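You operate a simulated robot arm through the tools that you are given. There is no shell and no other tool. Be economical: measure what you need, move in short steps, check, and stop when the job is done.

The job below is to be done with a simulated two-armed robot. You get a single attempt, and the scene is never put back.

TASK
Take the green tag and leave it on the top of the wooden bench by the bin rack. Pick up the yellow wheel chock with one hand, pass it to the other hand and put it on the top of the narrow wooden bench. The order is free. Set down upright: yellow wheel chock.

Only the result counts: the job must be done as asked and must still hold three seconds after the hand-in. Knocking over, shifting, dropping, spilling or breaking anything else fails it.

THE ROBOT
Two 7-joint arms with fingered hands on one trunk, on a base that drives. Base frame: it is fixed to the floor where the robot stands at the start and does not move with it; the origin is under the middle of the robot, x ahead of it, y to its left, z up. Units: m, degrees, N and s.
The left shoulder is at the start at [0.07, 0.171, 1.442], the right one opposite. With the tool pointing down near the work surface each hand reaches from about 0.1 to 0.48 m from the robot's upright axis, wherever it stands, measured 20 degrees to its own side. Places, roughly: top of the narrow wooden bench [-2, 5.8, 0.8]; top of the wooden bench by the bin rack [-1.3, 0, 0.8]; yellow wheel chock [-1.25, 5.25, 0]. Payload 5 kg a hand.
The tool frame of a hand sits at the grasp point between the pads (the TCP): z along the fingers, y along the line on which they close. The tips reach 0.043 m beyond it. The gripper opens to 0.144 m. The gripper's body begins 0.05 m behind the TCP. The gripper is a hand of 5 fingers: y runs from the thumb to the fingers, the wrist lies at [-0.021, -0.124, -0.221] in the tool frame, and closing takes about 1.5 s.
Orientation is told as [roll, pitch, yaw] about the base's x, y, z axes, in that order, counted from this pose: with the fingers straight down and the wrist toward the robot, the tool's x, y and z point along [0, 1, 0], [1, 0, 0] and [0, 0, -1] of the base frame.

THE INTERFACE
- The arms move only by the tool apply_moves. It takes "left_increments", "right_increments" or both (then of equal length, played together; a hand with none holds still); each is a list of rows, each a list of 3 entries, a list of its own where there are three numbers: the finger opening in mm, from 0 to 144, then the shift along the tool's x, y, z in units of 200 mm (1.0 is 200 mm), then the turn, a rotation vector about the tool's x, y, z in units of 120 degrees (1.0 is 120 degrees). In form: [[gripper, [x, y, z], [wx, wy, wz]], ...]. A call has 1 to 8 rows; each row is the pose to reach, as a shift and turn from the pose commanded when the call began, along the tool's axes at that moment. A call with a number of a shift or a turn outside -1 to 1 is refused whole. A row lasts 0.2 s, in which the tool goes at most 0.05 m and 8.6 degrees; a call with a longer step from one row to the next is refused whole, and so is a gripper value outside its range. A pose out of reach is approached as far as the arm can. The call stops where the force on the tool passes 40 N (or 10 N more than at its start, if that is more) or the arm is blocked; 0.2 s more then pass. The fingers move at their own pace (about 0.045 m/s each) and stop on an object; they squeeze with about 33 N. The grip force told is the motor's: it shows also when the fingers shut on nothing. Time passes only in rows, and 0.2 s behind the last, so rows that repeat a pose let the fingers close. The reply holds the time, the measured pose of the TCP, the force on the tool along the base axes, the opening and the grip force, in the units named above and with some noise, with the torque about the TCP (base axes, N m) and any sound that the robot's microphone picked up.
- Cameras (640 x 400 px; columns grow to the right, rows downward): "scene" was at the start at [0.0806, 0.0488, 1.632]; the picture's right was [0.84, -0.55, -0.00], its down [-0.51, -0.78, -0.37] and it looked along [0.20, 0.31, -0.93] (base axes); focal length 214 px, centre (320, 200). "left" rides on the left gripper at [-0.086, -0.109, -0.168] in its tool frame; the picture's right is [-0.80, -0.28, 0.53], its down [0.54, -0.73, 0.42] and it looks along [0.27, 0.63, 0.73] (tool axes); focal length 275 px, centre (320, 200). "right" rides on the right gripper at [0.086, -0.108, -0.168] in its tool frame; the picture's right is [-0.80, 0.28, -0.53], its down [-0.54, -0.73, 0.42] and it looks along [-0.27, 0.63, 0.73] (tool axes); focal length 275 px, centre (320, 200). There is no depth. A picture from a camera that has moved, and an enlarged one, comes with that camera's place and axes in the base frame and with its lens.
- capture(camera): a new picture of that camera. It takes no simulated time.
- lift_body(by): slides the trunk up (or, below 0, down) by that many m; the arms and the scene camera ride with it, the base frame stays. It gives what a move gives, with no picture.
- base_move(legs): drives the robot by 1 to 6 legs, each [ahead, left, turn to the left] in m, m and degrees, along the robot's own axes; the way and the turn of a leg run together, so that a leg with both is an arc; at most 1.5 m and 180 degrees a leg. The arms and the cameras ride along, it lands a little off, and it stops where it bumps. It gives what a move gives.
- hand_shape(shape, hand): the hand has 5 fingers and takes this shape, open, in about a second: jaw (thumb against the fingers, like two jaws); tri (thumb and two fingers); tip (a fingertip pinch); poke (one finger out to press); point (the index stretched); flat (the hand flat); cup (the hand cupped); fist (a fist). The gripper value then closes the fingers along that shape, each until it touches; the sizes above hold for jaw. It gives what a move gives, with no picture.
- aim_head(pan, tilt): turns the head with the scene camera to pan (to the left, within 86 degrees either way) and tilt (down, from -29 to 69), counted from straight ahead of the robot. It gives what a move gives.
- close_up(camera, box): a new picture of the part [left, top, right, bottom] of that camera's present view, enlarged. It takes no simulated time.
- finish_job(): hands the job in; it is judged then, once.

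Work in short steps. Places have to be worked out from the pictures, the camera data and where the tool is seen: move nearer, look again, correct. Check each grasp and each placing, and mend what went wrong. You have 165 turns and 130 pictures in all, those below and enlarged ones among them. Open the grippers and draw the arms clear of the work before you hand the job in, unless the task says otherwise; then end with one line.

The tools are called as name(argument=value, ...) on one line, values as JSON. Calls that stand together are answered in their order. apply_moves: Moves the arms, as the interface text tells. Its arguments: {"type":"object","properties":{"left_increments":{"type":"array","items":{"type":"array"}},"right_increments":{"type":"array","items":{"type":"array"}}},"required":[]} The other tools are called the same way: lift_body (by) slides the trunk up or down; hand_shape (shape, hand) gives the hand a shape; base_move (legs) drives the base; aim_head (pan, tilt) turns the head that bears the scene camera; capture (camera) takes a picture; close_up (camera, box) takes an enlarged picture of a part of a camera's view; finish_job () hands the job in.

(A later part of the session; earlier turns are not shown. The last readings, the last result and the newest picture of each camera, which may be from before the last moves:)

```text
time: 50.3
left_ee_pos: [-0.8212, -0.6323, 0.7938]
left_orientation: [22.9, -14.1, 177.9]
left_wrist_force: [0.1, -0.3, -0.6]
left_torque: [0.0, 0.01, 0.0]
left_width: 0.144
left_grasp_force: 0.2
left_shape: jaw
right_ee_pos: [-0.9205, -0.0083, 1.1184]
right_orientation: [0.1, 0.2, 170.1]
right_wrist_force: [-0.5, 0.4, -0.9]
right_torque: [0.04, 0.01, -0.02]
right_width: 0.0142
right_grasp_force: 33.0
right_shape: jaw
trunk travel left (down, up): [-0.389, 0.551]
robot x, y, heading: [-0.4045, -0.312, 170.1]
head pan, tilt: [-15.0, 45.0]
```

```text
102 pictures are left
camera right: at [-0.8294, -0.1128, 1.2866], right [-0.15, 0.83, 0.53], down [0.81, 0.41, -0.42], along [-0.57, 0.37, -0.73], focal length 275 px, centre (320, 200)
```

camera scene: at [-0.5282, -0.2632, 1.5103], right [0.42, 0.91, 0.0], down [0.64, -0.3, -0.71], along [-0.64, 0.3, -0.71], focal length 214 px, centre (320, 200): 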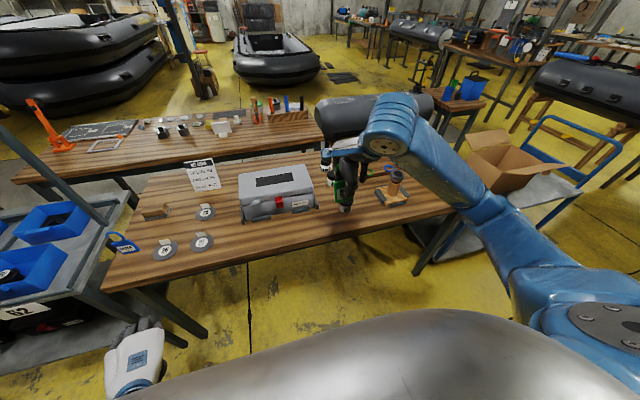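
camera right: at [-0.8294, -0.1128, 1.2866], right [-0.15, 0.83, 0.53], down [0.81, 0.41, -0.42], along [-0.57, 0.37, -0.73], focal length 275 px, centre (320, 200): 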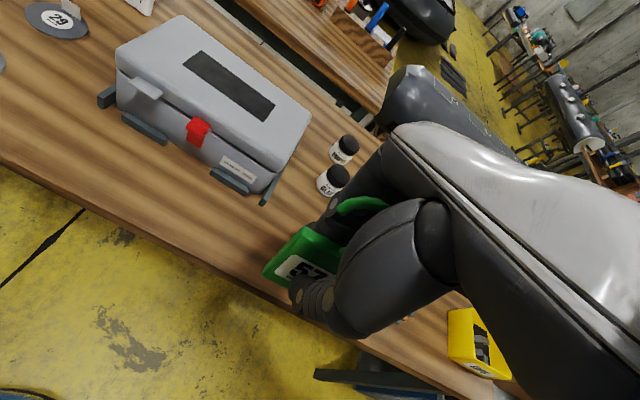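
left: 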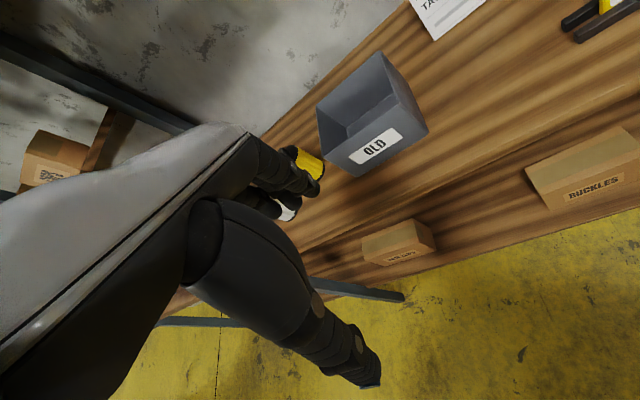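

The clear spot is about (-1.045, -0.14), roughly 6 cm in from the edge and clear of the toolbox. I move over it and descend partway.

apply_moves(right_increments=[[0, [0.2, 0, 0], [0, 0, 0]], [0, [0.4, 0, 0], [0, 0, 0]], [0, [0.6, 0.1, 0], [0, 0, 0]], [0, [0.75, 0.25, 0], [0, 0, 0]], [0, [0.755, 0.4, 0.1], [0, 0, 0]], [0, [0.755, 0.51, 0.25], [0, 0, 0]], [0, [0.755, 0.51, 0.45], [0, 0, 0]], [0, [0.755, 0.51, 0.65], [0, 0, 0]]])

capture(camera="scene")

capture(camera="right")

```text
time: 52.1
left_ee_pos: [-0.8226, -0.6301, 0.7956]
left_orientation: [22.8, -14.0, 177.9]
left_wrist_force: [0.2, 0.6, 0.2]
left_torque: [0.02, -0.01, 0.0]
left_width: 0.1439
left_grasp_force: 0.1
left_shape: jaw
right_ee_pos: [-1.0476, -0.1389, 0.9899]
right_orientation: [0.1, 0.1, 170.1]
right_wrist_force: [-1.0, 0.4, 0.9]
right_torque: [-0.04, -0.02, 0.02]
right_width: 0.0139
right_grasp_force: 33.5
right_shape: jaw
trunk travel left (down, up): [-0.389, 0.551]
robot x, y, heading: [-0.4029, -0.3098, 170.3]
head pan, tilt: [-15.0, 45.0]
```

```text
101 pictures are left
camera scene: at [-0.5286, -0.2626, 1.5104], right [0.42, 0.91, 0.0], down [0.64, -0.3, -0.71], along [-0.64, 0.3, -0.71], focal length 214 px, centre (320, 200)
```

scene: 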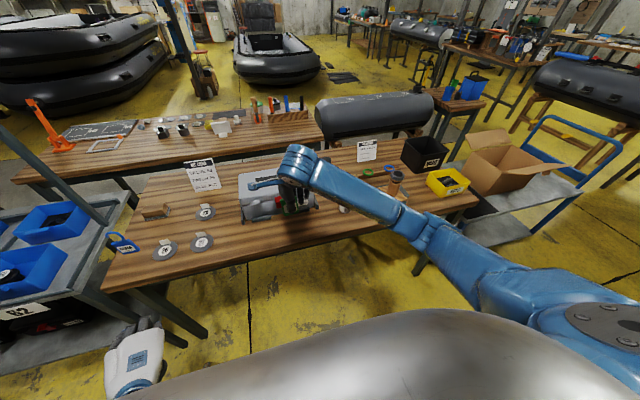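

```text
100 pictures are left
camera right: at [-0.9566, -0.2433, 1.1583], right [-0.14, 0.83, 0.53], down [0.81, 0.41, -0.42], along [-0.57, 0.37, -0.73], focal length 275 px, centre (320, 200)
```

right: 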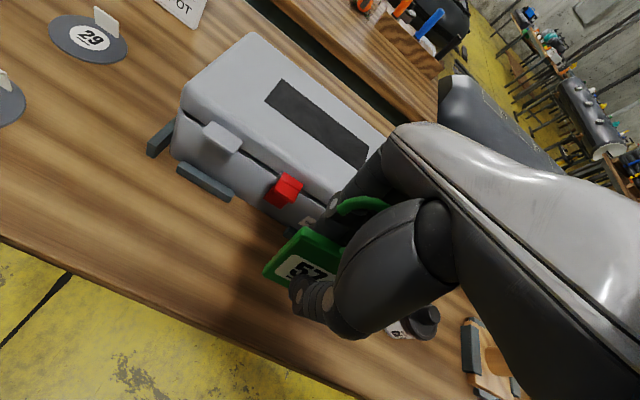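

The clearance to the toolbox latch is about 5 cm. I lower further, watching the force for contact.

apply_moves(right_increments=[[0, [0, 0, 0.2], [0, 0, 0]], [0, [0, 0, 0.35], [0, 0, 0]], [0, [0, 0, 0.45], [0, 0, 0]], [0, [0, 0, 0.48], [0, 0, 0]], [0, [0, 0, 0.5], [0, 0, 0]]])

capture(camera="right")

```text
time: 53.3
left_ee_pos: [-0.8224, -0.6319, 0.795]
left_orientation: [22.8, -14.1, 177.8]
left_wrist_force: [-0.4, 0.2, -0.3]
left_torque: [0.0, 0.0, -0.01]
left_width: 0.1439
left_grasp_force: 0.0
left_shape: jaw
right_ee_pos: [-1.0465, -0.1398, 0.8885]
right_orientation: [0.1, 0.1, 170.2]
right_wrist_force: [0.1, -0.9, -0.7]
right_torque: [0.0, 0.0, -0.01]
right_width: 0.0141
right_grasp_force: 32.9
right_shape: jaw
trunk travel left (down, up): [-0.389, 0.551]
robot x, y, heading: [-0.404, -0.3081, 170.2]
head pan, tilt: [-15.0, 45.0]
```

```text
99 pictures are left
camera right: at [-0.9553, -0.2436, 1.0567], right [-0.15, 0.83, 0.53], down [0.81, 0.41, -0.42], along [-0.57, 0.37, -0.73], focal length 275 px, centre (320, 200)
```

right: 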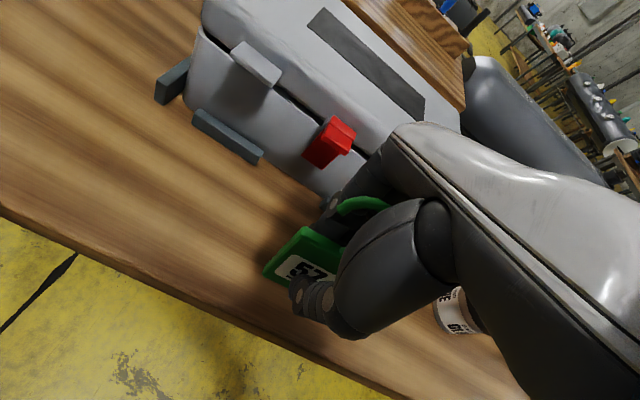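

No contact yet. I continue in 4 mm steps.

apply_moves(right_increments=[[0, [0, 0, 0.02], [0, 0, 0]], [0, [0, 0, 0.03], [0, 0, 0]], [0, [0, 0, 0.04], [0, 0, 0]], [0, [0, 0, 0.05], [0, 0, 0]]])

close_up(camera="right", box=[200, 180, 400, 350])

```text
time: 54.3
left_ee_pos: [-0.8215, -0.6325, 0.7954]
left_orientation: [22.7, -14.0, 177.9]
left_wrist_force: [0.3, 0.6, -0.2]
left_torque: [-0.01, 0.02, 0.0]
left_width: 0.144
left_grasp_force: 0.1
left_shape: jaw
right_ee_pos: [-1.0455, -0.141, 0.8769]
right_orientation: [0.1, 0.1, 170.2]
right_wrist_force: [0.0, 0.0, -0.3]
right_torque: [0.0, 0.02, -0.02]
right_width: 0.0142
right_grasp_force: 33.1
right_shape: jaw
trunk travel left (down, up): [-0.389, 0.551]
robot x, y, heading: [-0.405, -0.3085, 170.1]
head pan, tilt: [-15.0, 45.0]
```

```text
2.35 times, centred on (300, 265) of right
camera zoom: at [-0.9551, -0.245, 1.0462], right [-0.15, 0.83, 0.53], down [0.81, 0.41, -0.42], along [-0.57, 0.37, -0.73], focal length 648 px, centre (367, 47)
```

zoom: 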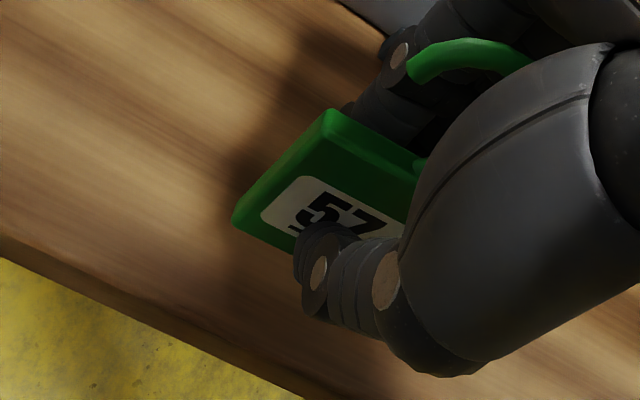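

Still free of contact, so I continue down in small steps.

apply_moves(right_increments=[[0, [0, 0, 0.02], [0, 0, 0]], [0, [0, 0, 0.04], [0, 0, 0]], [0, [0, 0, 0.06], [0, 0, 0]], [0, [0, 0, 0.08], [0, 0, 0]]])

close_up(camera="right", box=[200, 180, 400, 350])

```text
time: 55.3
left_ee_pos: [-0.8216, -0.6317, 0.7942]
left_orientation: [22.8, -14.1, 177.9]
left_wrist_force: [0.3, 0.9, -0.4]
left_torque: [0.0, -0.04, -0.02]
left_width: 0.144
left_grasp_force: 0.0
left_shape: jaw
right_ee_pos: [-1.0465, -0.14, 0.8617]
right_orientation: [0.1, 0.1, 170.1]
right_wrist_force: [0.0, 0.4, -0.4]
right_torque: [0.02, 0.0, -0.02]
right_width: 0.014
right_grasp_force: 32.9
right_shape: jaw
trunk travel left (down, up): [-0.389, 0.551]
robot x, y, heading: [-0.4013, -0.3084, 170.0]
head pan, tilt: [-15.0, 45.0]
```

```text
2.35 times, centred on (300, 265) of right
camera zoom: at [-0.955, -0.2441, 1.0304], right [-0.15, 0.83, 0.53], down [0.81, 0.41, -0.42], along [-0.57, 0.37, -0.73], focal length 648 px, centre (367, 47)
```

zoom: 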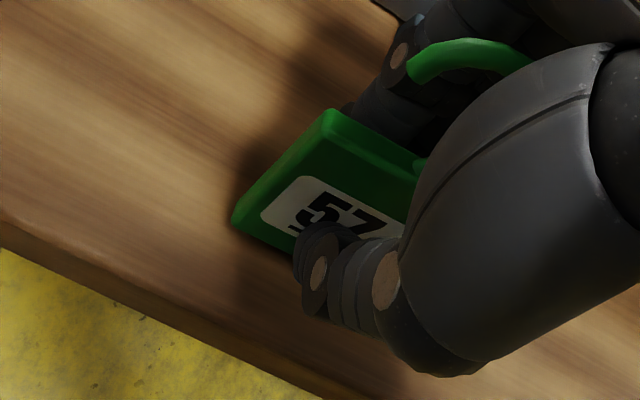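

The shadow is converging, so contact is near. I keep stepping down.

apply_moves(right_increments=[[0, [0, 0, 0.015], [0, 0, 0]], [0, [0, 0, 0.03], [0, 0, 0]], [0, [0, 0, 0.045], [0, 0, 0]], [0, [0, 0, 0.06], [0, 0, 0]], [0, [0, 0, 0.075], [0, 0, 0]]])

close_up(camera="right", box=[200, 180, 400, 350])

```text
time: 56.5
left_ee_pos: [-0.8214, -0.6319, 0.7947]
left_orientation: [22.8, -14.1, 177.9]
left_wrist_force: [-0.1, 0.0, -0.6]
left_torque: [0.03, -0.02, 0.01]
left_width: 0.1442
left_grasp_force: 0.0
left_shape: jaw
right_ee_pos: [-1.0473, -0.1398, 0.8556]
right_orientation: [0.3, -0.5, 170.3]
right_wrist_force: [9.0, 0.7, 24.5]
right_torque: [-0.08, -0.8, 0.02]
right_width: 0.0168
right_grasp_force: 33.2
right_shape: jaw
trunk travel left (down, up): [-0.389, 0.551]
robot x, y, heading: [-0.4031, -0.3093, 170.1]
head pan, tilt: [-15.0, 45.0]
stopped in row 5 (right hand): the force on the tool passed its limit at 42 N (the readings are from after the stop); the commanded pose is now the measured one
```

```text
2.35 times, centred on (300, 265) of right
camera zoom: at [-0.9541, -0.2441, 1.0234], right [-0.14, 0.84, 0.53], down [0.8, 0.41, -0.43], along [-0.58, 0.37, -0.73], focal length 648 px, centre (367, 47)
```

zoom: 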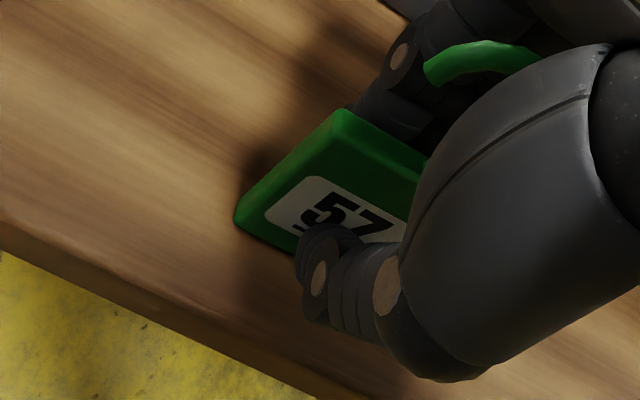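

The tag is on the bench. I relieve the pressure by 2 mm, then open slowly.

apply_moves(right_increments=[[0, [0, 0, -0.01], [0, 0, 0]], [20, [0, 0, -0.01], [0, 0, 0]], [25, [0, 0, -0.01], [0, 0, 0]], [30, [0, 0, -0.01], [0, 0, 0]], [40, [0, 0, -0.01], [0, 0, 0]], [50, [0, 0, -0.01], [0, 0, 0]], [60, [0, 0, -0.01], [0, 0, 0]]])

capture(camera="right")

```text
time: 58.1
left_ee_pos: [-0.8221, -0.6323, 0.7948]
left_orientation: [22.9, -14.0, 177.8]
left_wrist_force: [0.6, 0.1, 0.3]
left_torque: [0.03, -0.01, 0.02]
left_width: 0.1441
left_grasp_force: 0.1
left_shape: jaw
right_ee_pos: [-1.048, -0.1389, 0.8531]
right_orientation: [0.2, -0.1, 170.2]
right_wrist_force: [0.1, -0.6, -0.5]
right_torque: [0.02, 0.0, -0.01]
right_width: 0.0593
right_grasp_force: 0.0
right_shape: jaw
trunk travel left (down, up): [-0.389, 0.551]
robot x, y, heading: [-0.4005, -0.3098, 170.0]
head pan, tilt: [-15.0, 45.0]
```

```text
95 pictures are left
camera right: at [-0.9552, -0.2441, 1.0218], right [-0.14, 0.83, 0.53], down [0.81, 0.41, -0.43], along [-0.57, 0.37, -0.73], focal length 275 px, centre (320, 200)
```

right: 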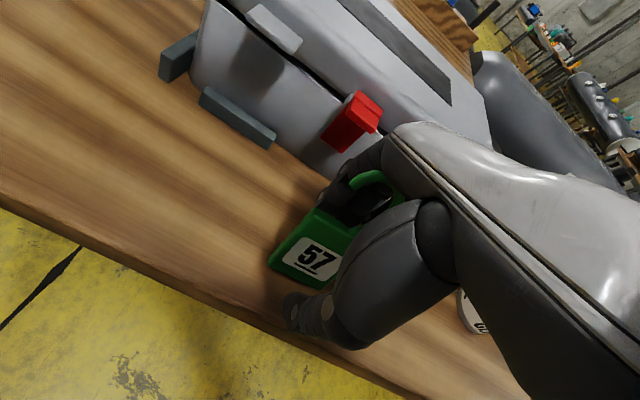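

The tag appears to be standing, possibly against the far fingers. I lift the hand straight up slowly.

apply_moves(right_increments=[[70, [0, 0, -0.05], [0, 0, 0]], [80, [0, 0, -0.15], [0, 0, 0]], [80, [0, 0, -0.3], [0, 0, 0]], [80, [0, 0, -0.5], [0, 0, 0]], [80, [0, 0, -0.7], [0, 0, 0]], [80, [0, 0, -0.9], [0, 0, 0]]])

capture(camera="right")

```text
time: 59.5
left_ee_pos: [-0.8229, -0.6318, 0.7954]
left_orientation: [22.9, -14.0, 177.8]
left_wrist_force: [-1.2, 0.8, 0.3]
left_torque: [-0.05, -0.05, 0.02]
left_width: 0.1442
left_grasp_force: 0.1
left_shape: jaw
right_ee_pos: [-1.0452, -0.1392, 1.0341]
right_orientation: [0.3, -0.2, 170.1]
right_wrist_force: [-0.1, -1.0, -1.7]
right_torque: [0.08, 0.09, -0.02]
right_width: 0.0802
right_grasp_force: 0.1
right_shape: jaw
trunk travel left (down, up): [-0.389, 0.551]
robot x, y, heading: [-0.4011, -0.3073, 170.1]
head pan, tilt: [-15.0, 45.0]
```

```text
94 pictures are left
camera right: at [-0.9542, -0.2427, 1.2025], right [-0.14, 0.83, 0.53], down [0.81, 0.41, -0.43], along [-0.57, 0.37, -0.73], focal length 275 px, centre (320, 200)
```

right: 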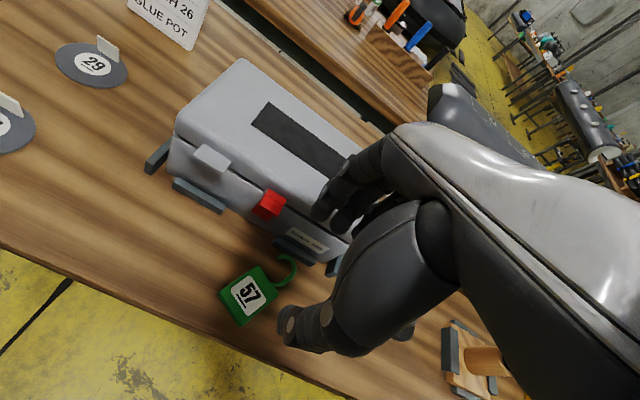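

The tag lies flat on the bench, released. I back away from the bench, tuck the right hand a bit and turn toward +y, where the chock is.

base_move(legs=[[-0.4, 0, 0], [0, 0, -80]])

apply_moves(right_increments=[[80, [-0.2, -0.1, 0], [0, 0, 0]], [80, [-0.4, -0.2, 0], [0, 0, 0]], [80, [-0.6, -0.35, 0], [0, 0, 0]], [80, [-0.7, -0.55, 0], [0, 0, 0]], [80, [-0.7, -0.75, 0.1], [0, 0, 0]]])

aim_head(pan=0, tilt=20)

capture(camera="scene")

```text
time: 65.4
left_ee_pos: [-0.3965, -0.0186, 0.7956]
left_orientation: [22.8, -14.0, 97.3]
left_wrist_force: [0.6, 0.1, 0.0]
left_torque: [0.02, -0.02, -0.02]
left_width: 0.144
left_grasp_force: 0.0
left_shape: jaw
right_ee_pos: [0.0512, 0.2816, 1.034]
right_orientation: [0.2, -0.3, 89.7]
right_wrist_force: [-0.2, -0.1, 0.1]
right_torque: [0.0, 0.04, -0.01]
right_width: 0.0801
right_grasp_force: 0.1
right_shape: jaw
trunk travel left (down, up): [-0.389, 0.551]
robot x, y, heading: [-0.0105, -0.3768, 89.5]
head pan, tilt: [-15.0, 45.0]
```

```text
time: 66.6
left_ee_pos: [-0.396, -0.0187, 0.7951]
left_orientation: [22.9, -14.0, 97.4]
left_wrist_force: [-0.5, 0.4, 0.0]
left_torque: [0.02, -0.02, 0.0]
left_width: 0.1441
left_grasp_force: 0.0
left_shape: jaw
right_ee_pos: [0.1895, 0.1562, 1.0091]
right_orientation: [0.3, -0.2, 89.7]
right_wrist_force: [-0.7, 0.1, 0.4]
right_torque: [0.0, -0.01, 0.02]
right_width: 0.0802
right_grasp_force: 0.1
right_shape: jaw
right hand out of reach, approached as far as the arm can: row 5
trunk travel left (down, up): [-0.389, 0.551]
robot x, y, heading: [-0.0079, -0.378, 89.4]
head pan, tilt: [-15.0, 45.0]
```

```text
time: 67.5
left_ee_pos: [-0.3967, -0.0174, 0.7944]
left_orientation: [22.8, -13.9, 97.3]
left_wrist_force: [-0.1, -0.4, 0.4]
left_torque: [0.03, -0.02, -0.03]
left_width: 0.1444
left_grasp_force: 0.1
left_shape: jaw
right_ee_pos: [0.1902, 0.1564, 1.0099]
right_orientation: [0.2, 0.0, 89.8]
right_wrist_force: [-1.6, -1.1, -0.4]
right_torque: [-0.03, 0.0, -0.02]
right_width: 0.0799
right_grasp_force: 0.1
right_shape: jaw
trunk travel left (down, up): [-0.389, 0.551]
robot x, y, heading: [-0.0064, -0.3778, 89.4]
head pan, tilt: [0.0, 20.0]
```

```text
93 pictures are left
camera scene: at [-0.0074, -0.2327, 1.5489], right [1.0, -0.01, 0.0], down [0.0, -0.34, -0.94], along [0.01, 0.94, -0.34], focal length 214 px, centre (320, 200)
```

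scene: 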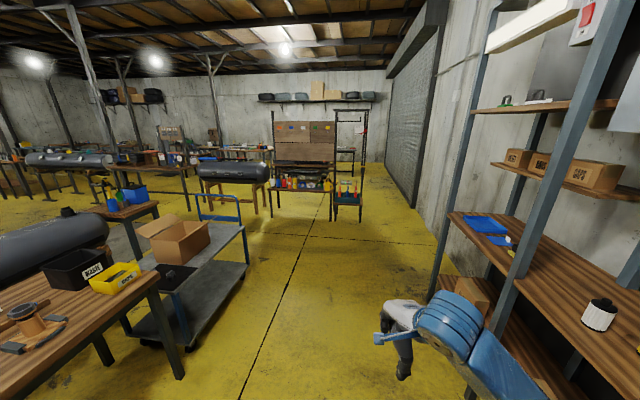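

The way ahead along the corridor is clear: cart to the left at x≈-0.7, shelf to the right. I drive forward 1.5 m and look again.

base_move(legs=[[1.4, -0.15, 0]])

aim_head(pan=15, tilt=15)

capture(camera="scene")

```text
time: 74.6
left_ee_pos: [-0.2337, 1.4014, 0.7941]
left_orientation: [22.8, -14.0, 97.1]
left_wrist_force: [0.9, -0.1, -0.1]
left_torque: [0.01, 0.03, -0.02]
left_width: 0.144
left_grasp_force: 0.0
left_shape: jaw
right_ee_pos: [0.3538, 1.5749, 1.0099]
right_orientation: [0.2, -0.1, 89.5]
right_wrist_force: [0.2, 0.2, 0.4]
right_torque: [-0.01, 0.02, 0.03]
right_width: 0.0801
right_grasp_force: 0.1
right_shape: jaw
trunk travel left (down, up): [-0.389, 0.551]
robot x, y, heading: [0.1545, 1.0411, 89.1]
head pan, tilt: [0.0, 20.0]
```

```text
time: 75.4
left_ee_pos: [-0.2343, 1.4014, 0.7943]
left_orientation: [22.7, -14.0, 97.1]
left_wrist_force: [0.0, -0.1, 0.1]
left_torque: [0.01, -0.04, 0.03]
left_width: 0.1441
left_grasp_force: 0.0
left_shape: jaw
right_ee_pos: [0.3536, 1.5736, 1.0105]
right_orientation: [0.1, -0.1, 89.5]
right_wrist_force: [0.1, -0.1, -0.3]
right_torque: [0.01, -0.01, -0.01]
right_width: 0.0804
right_grasp_force: 0.1
right_shape: jaw
trunk travel left (down, up): [-0.389, 0.551]
robot x, y, heading: [0.1512, 1.0406, 89.4]
head pan, tilt: [15.0, 15.0]
```

```text
92 pictures are left
camera scene: at [0.1302, 1.1831, 1.5571], right [0.97, 0.25, 0.0], down [0.06, -0.25, -0.97], along [-0.24, 0.94, -0.26], focal length 214 px, centre (320, 200)
```

scene: 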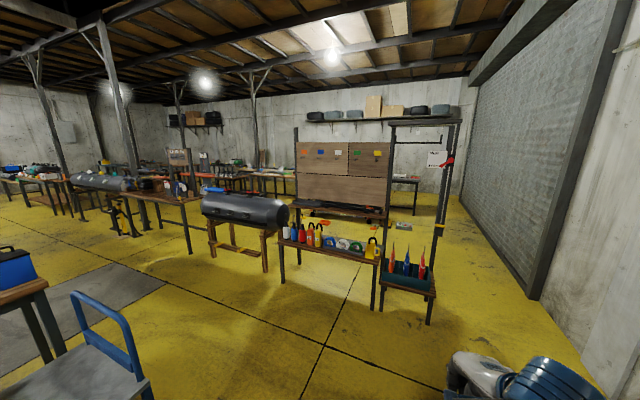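

The gap to the left is tight. The passage right of the tool rack is about 1 m wide and runs parallel to the shelf line. I align with it, drive past the shelf end and sidestep right.

base_move(legs=[[0, 0, -9], [0.97, 0, 0], [0, -0.7, 0]])

aim_head(pan=0, tilt=30)

capture(camera="scene")

```text
time: 84.5
left_ee_pos: [0.6585, 2.3217, 0.795]
left_orientation: [22.7, -14.0, 89.2]
left_wrist_force: [1.1, -0.8, 0.2]
left_torque: [0.0, -0.02, 0.01]
left_width: 0.144
left_grasp_force: 0.0
left_shape: jaw
right_ee_pos: [1.2599, 2.4102, 1.0094]
right_orientation: [0.7, -0.1, 81.7]
right_wrist_force: [0.0, -0.5, -0.1]
right_torque: [-0.02, -0.04, -0.01]
right_width: 0.0801
right_grasp_force: 0.1
right_shape: jaw
trunk travel left (down, up): [-0.389, 0.551]
robot x, y, heading: [0.9928, 1.9115, 81.6]
head pan, tilt: [15.0, 15.0]
stopped in leg 3: the robot was blocked; the commanded pose is now the measured one
```

```text
time: 85.2
left_ee_pos: [0.6585, 2.32, 0.7933]
left_orientation: [22.7, -14.1, 89.2]
left_wrist_force: [-0.4, 0.4, 0.1]
left_torque: [-0.03, 0.01, -0.03]
left_width: 0.1439
left_grasp_force: 0.0
left_shape: jaw
right_ee_pos: [1.2602, 2.4104, 1.0092]
right_orientation: [0.6, -0.1, 81.7]
right_wrist_force: [-0.1, 0.4, 0.3]
right_torque: [0.02, 0.0, 0.0]
right_width: 0.0802
right_grasp_force: 0.0
right_shape: jaw
trunk travel left (down, up): [-0.389, 0.551]
robot x, y, heading: [0.9922, 1.9093, 81.3]
head pan, tilt: [0.0, 30.0]
```

```text
91 pictures are left
camera scene: at [1.0111, 2.0513, 1.5329], right [0.99, -0.15, 0.0], down [-0.07, -0.49, -0.87], along [0.13, 0.86, -0.5], focal length 214 px, centre (320, 200)
```

scene: 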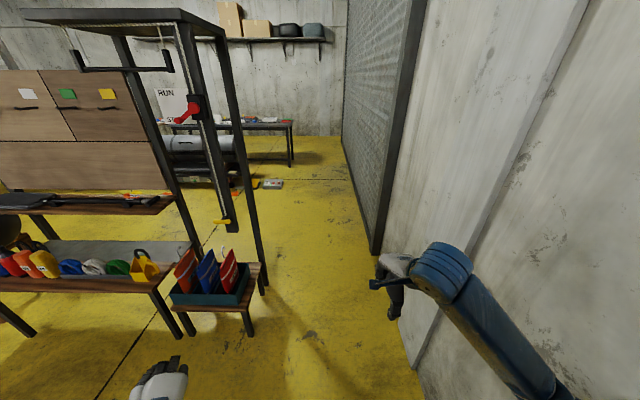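

The right elbow touched the wall. I move 6 cm away from it and stretch the right hand forward to tuck the elbow in, then check both elbows.

base_move(legs=[[0, 0.06, 0]])

apply_moves(right_increments=[[80, [0, 0.2, 0], [0, 0, 0]], [80, [0.1, 0.4, 0], [0, 0, 0]], [80, [0.2, 0.6, 0], [0, 0, 0]], [80, [0.2, 0.8, 0], [0, 0, 0]], [80, [0.2, 1, 0], [0, 0, 0]]])

aim_head(pan=-60, tilt=55)

capture(camera="scene")

aim_head(pan=60, tilt=55)

capture(camera="scene")

```text
time: 86.2
left_ee_pos: [0.6001, 2.3294, 0.794]
left_orientation: [22.8, -14.0, 89.1]
left_wrist_force: [-1.3, 0.1, -0.5]
left_torque: [-0.01, -0.01, 0.03]
left_width: 0.144
left_grasp_force: 0.0
left_shape: jaw
right_ee_pos: [1.2015, 2.4196, 1.008]
right_orientation: [0.6, -0.2, 81.7]
right_wrist_force: [-1.0, -0.1, 0.3]
right_torque: [0.0, -0.07, 0.0]
right_width: 0.08
right_grasp_force: 0.0
right_shape: jaw
trunk travel left (down, up): [-0.389, 0.551]
robot x, y, heading: [0.9365, 1.9176, 81.2]
head pan, tilt: [0.0, 30.0]
```

```text
time: 87.4
left_ee_pos: [0.6005, 2.3297, 0.7927]
left_orientation: [22.8, -14.0, 89.2]
left_wrist_force: [-0.4, 0.4, -0.1]
left_torque: [0.01, -0.03, 0.0]
left_width: 0.1441
left_grasp_force: 0.0
left_shape: jaw
right_ee_pos: [1.1878, 2.6232, 1.0091]
right_orientation: [0.7, 0.0, 81.7]
right_wrist_force: [-0.4, 0.6, 0.7]
right_torque: [-0.03, -0.04, -0.01]
right_width: 0.0799
right_grasp_force: 0.0
right_shape: jaw
trunk travel left (down, up): [-0.389, 0.551]
robot x, y, heading: [0.9346, 1.9176, 81.6]
head pan, tilt: [0.0, 30.0]
```

```text
time: 88.7
left_ee_pos: [0.5998, 2.329, 0.7937]
left_orientation: [22.7, -13.9, 89.2]
left_wrist_force: [0.4, 0.9, 0.0]
left_torque: [0.01, -0.01, 0.03]
left_width: 0.1441
left_grasp_force: 0.0
left_shape: jaw
right_ee_pos: [1.1897, 2.6213, 1.0094]
right_orientation: [0.6, 0.0, 81.7]
right_wrist_force: [0.5, 0.0, 0.9]
right_torque: [-0.02, -0.02, -0.01]
right_width: 0.0798
right_grasp_force: 0.0
right_shape: jaw
trunk travel left (down, up): [-0.389, 0.551]
robot x, y, heading: [0.937, 1.9202, 81.4]
head pan, tilt: [-60.0, 55.0]
```

```text
90 pictures are left
camera scene: at [1.0075, 1.9968, 1.4969], right [0.37, -0.93, 0.0], down [-0.76, -0.3, -0.57], along [0.53, 0.21, -0.82], focal length 214 px, centre (320, 200)
```

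scene: 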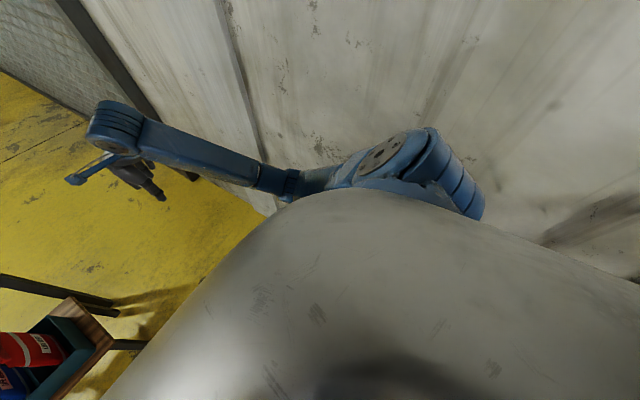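

```text
time: 90.7
left_ee_pos: [0.6008, 2.33, 0.794]
left_orientation: [22.7, -14.0, 89.3]
left_wrist_force: [1.5, -1.0, 0.9]
left_torque: [0.0, 0.02, -0.02]
left_width: 0.1439
left_grasp_force: 0.1
left_shape: jaw
right_ee_pos: [1.1892, 2.6214, 1.0098]
right_orientation: [0.6, 0.0, 81.6]
right_wrist_force: [-0.8, 0.8, 0.4]
right_torque: [-0.01, -0.01, -0.01]
right_width: 0.0799
right_grasp_force: 0.1
right_shape: jaw
trunk travel left (down, up): [-0.389, 0.551]
robot x, y, heading: [0.9362, 1.9192, 81.2]
head pan, tilt: [60.0, 55.0]
```

```text
89 pictures are left
camera scene: at [0.884, 2.0154, 1.4968], right [0.62, 0.78, 0.0], down [0.64, -0.51, -0.57], along [-0.45, 0.36, -0.82], focal length 214 px, centre (320, 200)
```

scene: 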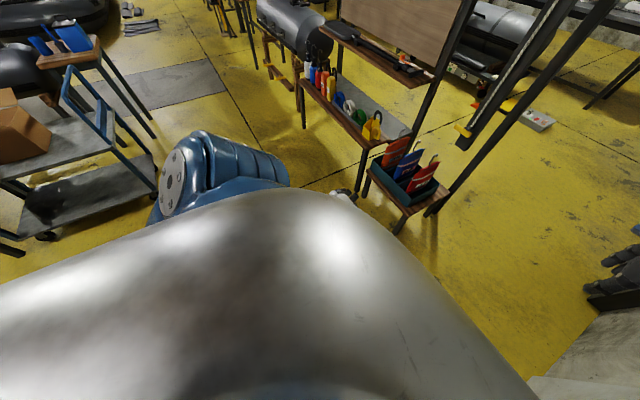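

The right side now spans about 0.46 m and the left elbow about 0.46 m. I stretch the left hand forward and inward too, to narrow the outline.

apply_moves(left_increments=[[144, [-0.1, 0.15, 0], [0, 0, 0]], [144, [-0.2, 0.35, 0], [0, 0, 0]], [144, [-0.3, 0.55, 0], [0, 0, 0]], [144, [-0.4, 0.75, 0], [0, 0, 0]], [144, [-0.5, 0.9, 0], [0, 0, 0]], [144, [-0.6, 1, 0], [0, 0, 0]]])

capture(camera="scene")

```text
time: 92.1
left_ee_pos: [0.7017, 2.5377, 0.7954]
left_orientation: [27.9, -13.4, 86.8]
left_wrist_force: [5.6, 2.6, 0.2]
left_torque: [-0.15, 0.49, 0.2]
left_width: 0.1437
left_grasp_force: 0.0
left_shape: jaw
right_ee_pos: [1.2063, 2.6291, 0.9978]
right_orientation: [1.2, 0.5, 81.3]
right_wrist_force: [6.4, 1.9, -3.3]
right_torque: [-0.14, 0.66, 0.11]
right_width: 0.0802
right_grasp_force: 0.0
right_shape: jaw
trunk travel left (down, up): [-0.389, 0.551]
robot x, y, heading: [0.9328, 1.9198, 81.5]
head pan, tilt: [60.0, 55.0]
```

```text
88 pictures are left
camera scene: at [0.9042, 2.0254, 1.4946], right [0.62, 0.78, -0.01], down [0.63, -0.52, -0.58], along [-0.46, 0.35, -0.82], focal length 214 px, centre (320, 200)
```

scene: 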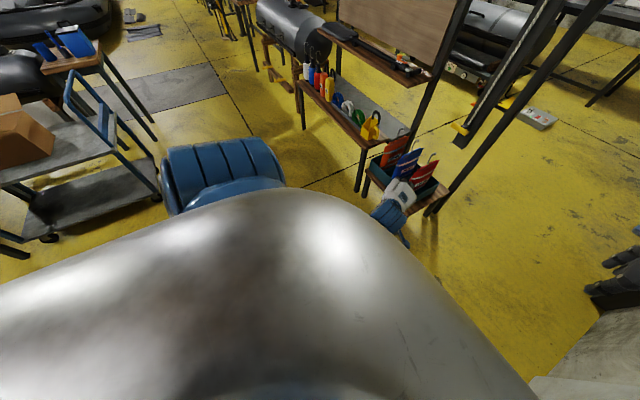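

I shift right 8 cm to centre in the passage and advance 0.5 m, then check.

base_move(legs=[[0, -0.08, -1], [0.5, 0, 0]])

capture(camera="scene")

```text
time: 95.7
left_ee_pos: [0.8655, 3.0266, 0.8019]
left_orientation: [26.8, -14.4, 86.0]
left_wrist_force: [0.7, -0.8, 1.1]
left_torque: [0.01, 0.01, 0.01]
left_width: 0.1438
left_grasp_force: 0.0
left_shape: jaw
right_ee_pos: [1.3698, 3.0994, 1.0096]
right_orientation: [0.6, -0.1, 80.4]
right_wrist_force: [-0.6, 1.1, 0.0]
right_torque: [-0.03, 0.02, 0.02]
right_width: 0.0801
right_grasp_force: 0.1
right_shape: jaw
trunk travel left (down, up): [-0.389, 0.551]
robot x, y, heading: [1.0986, 2.4038, 80.2]
head pan, tilt: [60.0, 55.0]
```

```text
87 pictures are left
camera scene: at [1.05, 2.5, 1.4968], right [0.64, 0.77, 0.0], down [0.63, -0.53, -0.57], along [-0.44, 0.37, -0.82], focal length 214 px, centre (320, 200)
```

scene: 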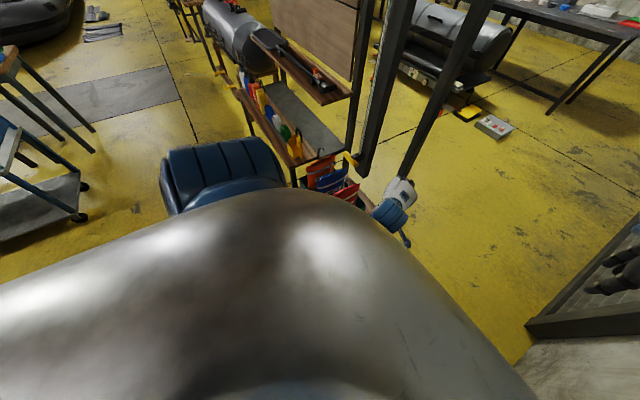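

The left elbow margin to the rack is only a few centimetres, so I extend the left arm further forward and inward to narrow it.

apply_moves(left_increments=[[144, [-0.15, 0.1, 0], [0, 0, 0]], [144, [-0.3, 0.25, 0], [0, 0, 0]], [144, [-0.4, 0.45, 0], [0, 0, 0]], [144, [-0.45, 0.65, 0], [0, 0, 0]], [144, [-0.5, 0.8, 0], [0, 0, 0]]])

capture(camera="scene")

```text
time: 96.7
left_ee_pos: [0.878, 3.1493, 0.787]
left_orientation: [35.3, -13.7, 84.4]
left_wrist_force: [0.6, 0.0, 0.1]
left_torque: [0.0, 0.0, 0.01]
left_width: 0.1438
left_grasp_force: 0.0
left_shape: jaw
right_ee_pos: [1.3694, 3.1003, 1.0085]
right_orientation: [0.6, -0.1, 80.4]
right_wrist_force: [0.0, -0.7, -0.7]
right_torque: [-0.03, 0.03, -0.02]
right_width: 0.0798
right_grasp_force: 0.0
right_shape: jaw
trunk travel left (down, up): [-0.389, 0.551]
robot x, y, heading: [1.0949, 2.402, 80.3]
head pan, tilt: [60.0, 55.0]
stopped in row 5 (left hand): the arm was blocked; the commanded pose is now the measured one
```

```text
86 pictures are left
camera scene: at [1.0501, 2.5009, 1.4967], right [0.64, 0.77, 0.0], down [0.63, -0.53, -0.57], along [-0.44, 0.37, -0.82], focal length 214 px, centre (320, 200)
```

scene: 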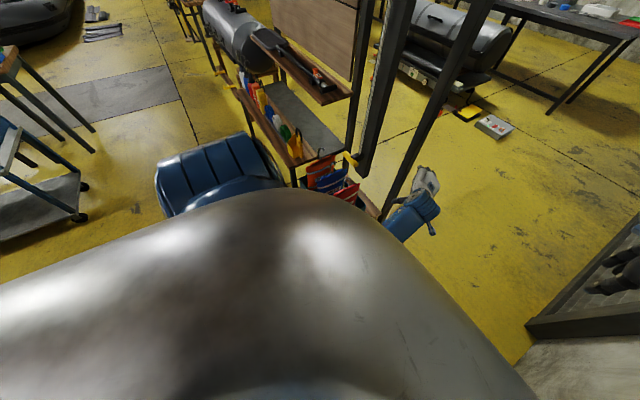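

Straight passage with the elbows out is too tight, so I'll go through sideways instead. I back up, pull the hands in and turn to face left.

base_move(legs=[[-0.4, 0, 0], [0, 0.12, 0]])

apply_moves(right_increments=[[80, [0, -0.2, 0.1], [0, 0, 0]], [80, [0, -0.4, 0.25], [0, 0, 0]], [80, [0, -0.6, 0.4], [0, 0, 0]], [80, [0, -0.75, 0.55], [0, 0, 0]], [80, [0, -0.9, 0.7], [0, 0, 0]], [80, [0, -1, 0.85], [0, 0, 0]]], left_increments=[[144, [0.05, -0.1, 0], [0, 0, 0]], [144, [0.1, -0.25, 0], [0, 0, 0]], [144, [0.15, -0.4, 0], [0, 0, 0]], [144, [0.2, -0.55, 0], [0, 0, 0]], [144, [0.25, -0.7, 0], [0, 0, 0]], [144, [0.3, -0.9, 0], [0, 0, 0]]])

```text
time: 100.1
left_ee_pos: [0.6914, 2.7742, 0.7869]
left_orientation: [35.2, -13.9, 84.4]
left_wrist_force: [-0.6, 0.5, -0.1]
left_torque: [-0.01, -0.02, 0.01]
left_width: 0.1438
left_grasp_force: 0.0
left_shape: jaw
right_ee_pos: [1.1812, 2.7266, 1.0094]
right_orientation: [0.6, -0.2, 80.5]
right_wrist_force: [0.3, 1.0, 0.0]
right_torque: [-0.02, -0.05, -0.02]
right_width: 0.0803
right_grasp_force: 0.0
right_shape: jaw
trunk travel left (down, up): [-0.389, 0.551]
robot x, y, heading: [0.9098, 2.027, 80.5]
head pan, tilt: [60.0, 55.0]
```

```text
time: 101.7
left_ee_pos: [0.6158, 2.6509, 0.824]
left_orientation: [38.0, -18.9, 82.8]
left_wrist_force: [0.0, -1.0, 0.6]
left_torque: [-0.01, -0.08, -0.01]
left_width: 0.1439
left_grasp_force: 0.1
left_shape: jaw
right_ee_pos: [1.1496, 2.5341, 0.838]
right_orientation: [0.6, 0.2, 80.5]
right_wrist_force: [0.1, -0.5, 0.0]
right_torque: [0.09, -0.05, -0.03]
right_width: 0.0799
right_grasp_force: 0.1
right_shape: jaw
trunk travel left (down, up): [-0.389, 0.551]
robot x, y, heading: [0.9116, 2.0298, 80.4]
head pan, tilt: [60.0, 55.0]
stopped in row 6 (left hand): the arm was blocked; the commanded pose is now the measured one
```

The left hand is rolled about 38°. I straighten it while pulling it back, and pull the right hand back too.

apply_moves(left_increments=[[144, [0, -0.1, 0], [0, -0.06, 0]], [144, [0, -0.2, 0], [0, -0.12, 0]], [144, [0, -0.3, 0], [0, -0.18, 0]], [144, [0, -0.4, 0], [0, -0.24, 0]], [144, [0, -0.55, 0], [0, -0.3, 0]], [144, [0, -0.7, 0], [0, -0.3, 0]]], right_increments=[[80, [0, -0.15, 0], [0, 0, 0]], [80, [0, -0.3, 0], [0, 0, 0]], [80, [0, -0.45, 0], [0, 0, 0]], [80, [0, -0.55, 0], [0, 0, 0]], [80, [0, -0.65, 0], [0, 0, 0]], [80, [0, -0.75, 0], [0, 0, 0]]])

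capture(camera="scene")

```text
time: 103.1
left_ee_pos: [0.5991, 2.5106, 0.776]
left_orientation: [1.9, -18.6, 82.6]
left_wrist_force: [0.6, 0.2, -0.6]
left_torque: [-0.06, 0.07, 0.01]
left_width: 0.144
left_grasp_force: 0.1
left_shape: jaw
right_ee_pos: [1.1182, 2.4078, 0.8107]
right_orientation: [0.8, -0.2, 80.4]
right_wrist_force: [0.3, 0.2, -0.5]
right_torque: [-0.04, 0.06, 0.0]
right_width: 0.0799
right_grasp_force: 0.1
right_shape: jaw
right hand out of reach, approached as far as the arm can: row 4, 5, 6
trunk travel left (down, up): [-0.389, 0.551]
robot x, y, heading: [0.911, 2.028, 80.2]
head pan, tilt: [60.0, 55.0]
```

```text
85 pictures are left
camera scene: at [0.866, 2.1265, 1.4969], right [0.64, 0.77, 0.0], down [0.63, -0.52, -0.57], along [-0.44, 0.37, -0.82], focal length 214 px, centre (320, 200)
```

scene: 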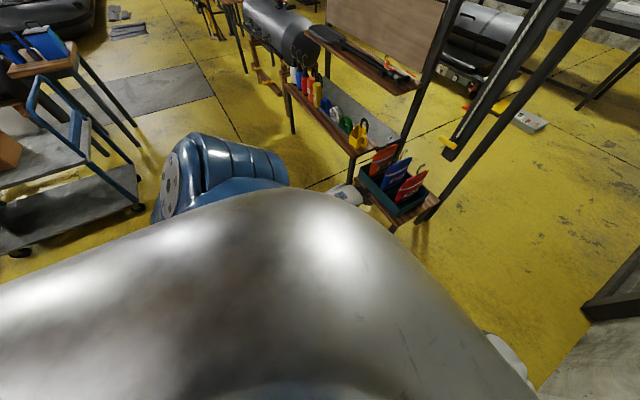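

The hands are tucked to about 0.42 m. I turn left 90° here and then back up toward the wall so the front clears the rack.

apply_moves(left_increments=[[100, [0, -0.1, 0], [0, 0, 0]], [70, [0, -0.2, 0], [0, 0, 0]], [60, [0, -0.25, 0], [0, 0, 0]], [60, [0, -0.25, 0], [0, 0, 0]]])

base_move(legs=[[0, 0, 90], [-0.22, 0, 0]])

aim_head(pan=-70, tilt=40)

capture(camera="scene")

```text
time: 104.1
left_ee_pos: [0.5923, 2.4624, 0.7601]
left_orientation: [1.9, -18.4, 82.7]
left_wrist_force: [-0.2, 0.0, -0.7]
left_torque: [0.02, -0.03, 0.03]
left_width: 0.0608
left_grasp_force: 0.1
left_shape: jaw
right_ee_pos: [1.117, 2.4088, 0.8127]
right_orientation: [0.8, -0.1, 80.5]
right_wrist_force: [0.7, 0.6, -0.4]
right_torque: [0.01, 0.02, -0.02]
right_width: 0.0801
right_grasp_force: 0.1
right_shape: jaw
trunk travel left (down, up): [-0.389, 0.551]
robot x, y, heading: [0.9123, 2.0308, 80.5]
head pan, tilt: [60.0, 55.0]
```

```text
time: 109.6
left_ee_pos: [0.6908, 1.677, 0.7603]
left_orientation: [1.9, -18.4, 171.6]
left_wrist_force: [-0.7, 0.2, -0.1]
left_torque: [0.04, 0.03, -0.03]
left_width: 0.0603
left_grasp_force: 0.0
left_shape: jaw
right_ee_pos: [0.7559, 2.1997, 0.8121]
right_orientation: [0.5, -0.3, 169.3]
right_wrist_force: [0.4, 0.1, -0.1]
right_torque: [-0.01, 0.02, -0.03]
right_width: 0.0799
right_grasp_force: 0.1
right_shape: jaw
trunk travel left (down, up): [-0.389, 0.551]
robot x, y, heading: [1.1273, 1.9877, 169.0]
head pan, tilt: [60.0, 55.0]
```

```text
time: 111.7
left_ee_pos: [0.6909, 1.6752, 0.7598]
left_orientation: [1.9, -18.4, 171.6]
left_wrist_force: [-0.4, 0.2, -0.1]
left_torque: [0.02, 0.02, 0.0]
left_width: 0.0605
left_grasp_force: 0.1
left_shape: jaw
right_ee_pos: [0.7548, 2.1994, 0.8132]
right_orientation: [0.7, -0.1, 169.4]
right_wrist_force: [-0.1, -0.3, 0.4]
right_torque: [0.02, 0.0, 0.0]
right_width: 0.08
right_grasp_force: 0.0
right_shape: jaw
trunk travel left (down, up): [-0.389, 0.551]
robot x, y, heading: [1.1334, 1.9839, 169.1]
head pan, tilt: [-70.0, 40.0]
```

```text
84 pictures are left
camera scene: at [1.0678, 2.0817, 1.5175], right [0.99, 0.16, 0.0], down [0.1, -0.63, -0.77], along [-0.12, 0.76, -0.64], focal length 214 px, centre (320, 200)
```

scene: 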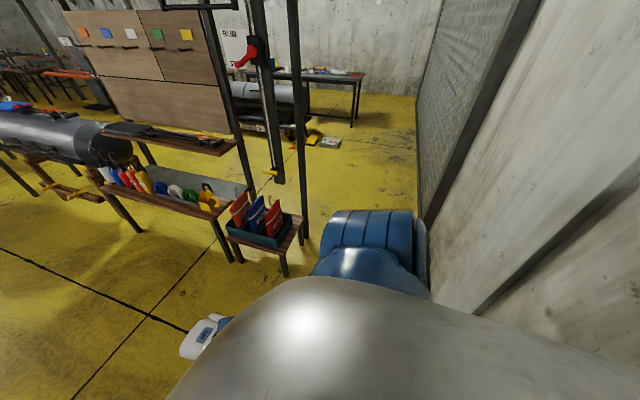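

Sideways clearance is about 10 cm at the rack post and more behind me. I sidestep right 0.6 m along the passage and check.

base_move(legs=[[0, -0.6, 1]])

capture(camera="scene")

```text
time: 115.0
left_ee_pos: [0.8028, 2.2492, 0.7591]
left_orientation: [1.9, -18.4, 172.7]
left_wrist_force: [-0.2, -0.1, 0.2]
left_torque: [0.0, -0.01, 0.03]
left_width: 0.0601
left_grasp_force: 0.0
left_shape: jaw
right_ee_pos: [0.8569, 2.773, 0.8123]
right_orientation: [0.6, -0.1, 170.4]
right_wrist_force: [-0.7, 0.5, 0.0]
right_torque: [0.02, 0.01, -0.04]
right_width: 0.0802
right_grasp_force: 0.1
right_shape: jaw
trunk travel left (down, up): [-0.389, 0.551]
robot x, y, heading: [1.2355, 2.5696, 170.4]
head pan, tilt: [-70.0, 40.0]
```

```text
83 pictures are left
camera scene: at [1.1718, 2.6612, 1.5175], right [0.98, 0.18, 0.0], down [0.11, -0.63, -0.77], along [-0.14, 0.75, -0.64], focal length 214 px, centre (320, 200)
```

scene: 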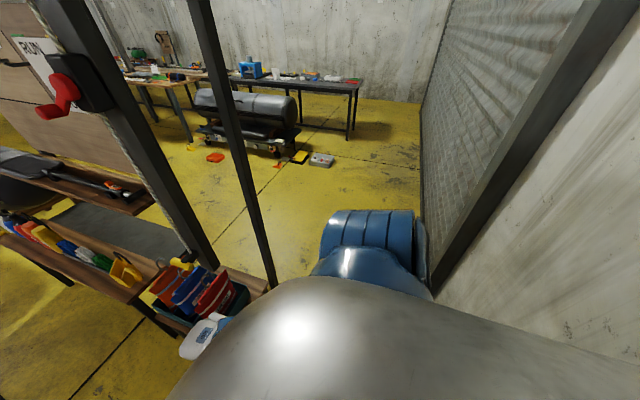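

Margins are fine. I continue sidestepping right 0.8 m past the rack.

base_move(legs=[[0, -0.8, 0]])

aim_head(pan=-30, tilt=30)

capture(camera="scene")

```text
time: 119.2
left_ee_pos: [0.9373, 3.0266, 0.7597]
left_orientation: [1.8, -18.4, 172.2]
left_wrist_force: [-0.6, 0.1, 0.2]
left_torque: [-0.04, 0.0, 0.0]
left_width: 0.0603
left_grasp_force: 0.1
left_shape: jaw
right_ee_pos: [0.9966, 3.55, 0.813]
right_orientation: [0.7, -0.1, 169.9]
right_wrist_force: [-0.4, 0.3, 0.0]
right_torque: [-0.03, 0.0, 0.0]
right_width: 0.0798
right_grasp_force: 0.1
right_shape: jaw
trunk travel left (down, up): [-0.389, 0.551]
robot x, y, heading: [1.3719, 3.3428, 169.4]
head pan, tilt: [-70.0, 40.0]
```

```text
time: 120.3
left_ee_pos: [0.9369, 3.0279, 0.7596]
left_orientation: [2.0, -18.4, 172.2]
left_wrist_force: [-0.4, 0.3, -0.2]
left_torque: [-0.02, -0.02, 0.0]
left_width: 0.0604
left_grasp_force: 0.0
left_shape: jaw
right_ee_pos: [0.9968, 3.5504, 0.8114]
right_orientation: [0.6, -0.1, 169.9]
right_wrist_force: [-0.3, -0.3, 0.0]
right_torque: [-0.01, 0.0, 0.0]
right_width: 0.0799
right_grasp_force: 0.0
right_shape: jaw
trunk travel left (down, up): [-0.389, 0.551]
robot x, y, heading: [1.3738, 3.3432, 169.7]
head pan, tilt: [-30.0, 30.0]
```

```text
82 pictures are left
camera scene: at [1.255, 3.4109, 1.5329], right [0.65, 0.76, 0.0], down [0.38, -0.32, -0.87], along [-0.66, 0.56, -0.5], focal length 214 px, centre (320, 200)
```

scene: 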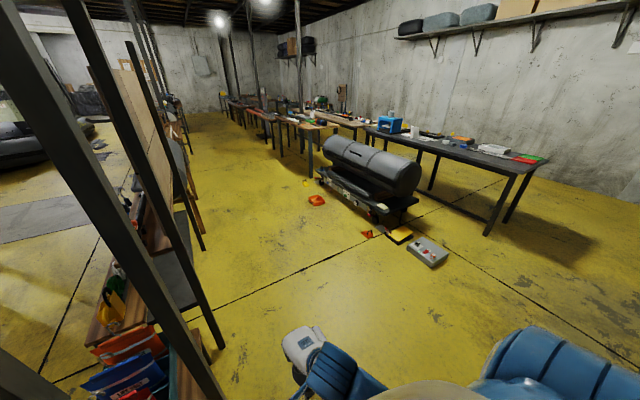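

The open area behind the rack is clear. The predicted chock place projects to about (306,185), where there is a small yellow thing. I zoom in on it and the narrow bench.

close_up(camera="scene", box=[250, 90, 450, 260])

```text
2.35 times, centred on (350, 175) of scene
camera zoom: at [1.255, 3.4109, 1.5329], right [0.65, 0.76, 0.0], down [0.38, -0.32, -0.87], along [-0.66, 0.56, -0.5], focal length 505 px, centre (249, 259)
```

zoom: 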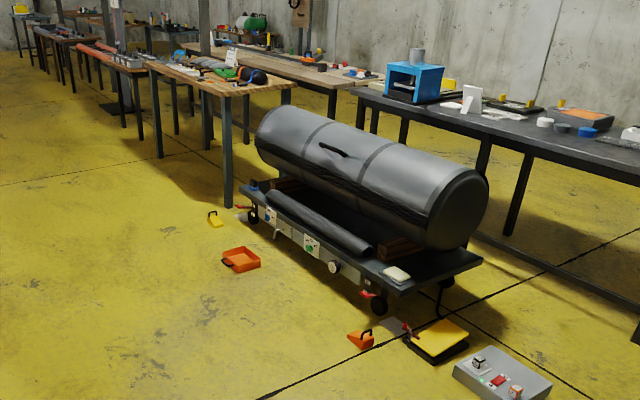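

The yellow chock is at about (-1.31, 5.28) beside the narrow bench's near leg, with other orange items nearby. I drive into the open lane at y≈4.1, then head toward it.

base_move(legs=[[0, -0.75, 0], [1.3, 0, 8], [0.9, 0, 0]])

aim_head(pan=-40, tilt=35)

capture(camera="scene")

```text
time: 134.9
left_ee_pos: [-1.0769, 3.8687, 0.7601]
left_orientation: [1.9, -18.4, -179.5]
left_wrist_force: [0.1, -0.6, 0.1]
left_torque: [-0.02, -0.01, -0.02]
left_width: 0.0604
left_grasp_force: 0.1
left_shape: jaw
right_ee_pos: [-1.0937, 4.3953, 0.8125]
right_orientation: [0.8, -0.1, 178.2]
right_wrist_force: [0.4, -1.0, -0.4]
right_torque: [-0.03, -0.01, 0.0]
right_width: 0.08
right_grasp_force: 0.3
right_shape: jaw
trunk travel left (down, up): [-0.389, 0.551]
robot x, y, heading: [-0.6906, 4.2445, 178.0]
head pan, tilt: [-30.0, 30.0]
```

```text
time: 135.6
left_ee_pos: [-1.0773, 3.8687, 0.7591]
left_orientation: [1.8, -18.4, -179.6]
left_wrist_force: [0.5, 0.2, 0.1]
left_torque: [0.0, -0.02, 0.01]
left_width: 0.0603
left_grasp_force: 0.1
left_shape: jaw
right_ee_pos: [-1.0948, 4.395, 0.8126]
right_orientation: [0.6, -0.1, 178.2]
right_wrist_force: [-0.5, 0.0, 0.0]
right_torque: [-0.01, -0.03, 0.02]
right_width: 0.08
right_grasp_force: 0.0
right_shape: jaw
trunk travel left (down, up): [-0.389, 0.551]
robot x, y, heading: [-0.6896, 4.2432, 178.3]
head pan, tilt: [-40.0, 35.0]
```

```text
80 pictures are left
camera scene: at [-0.806, 4.3051, 1.5251], right [0.67, 0.74, 0.0], down [0.43, -0.38, -0.82], along [-0.61, 0.55, -0.57], focal length 214 px, centre (320, 200)
```

scene: 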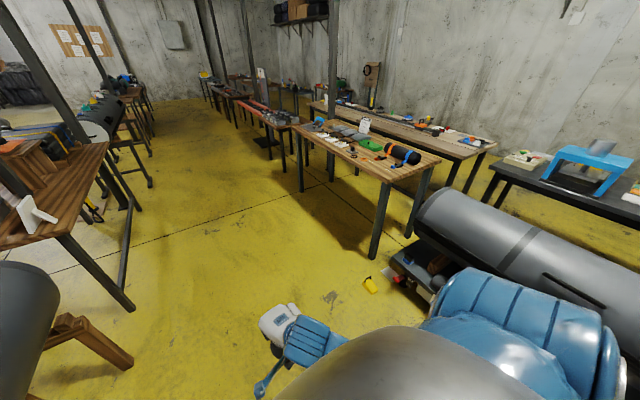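

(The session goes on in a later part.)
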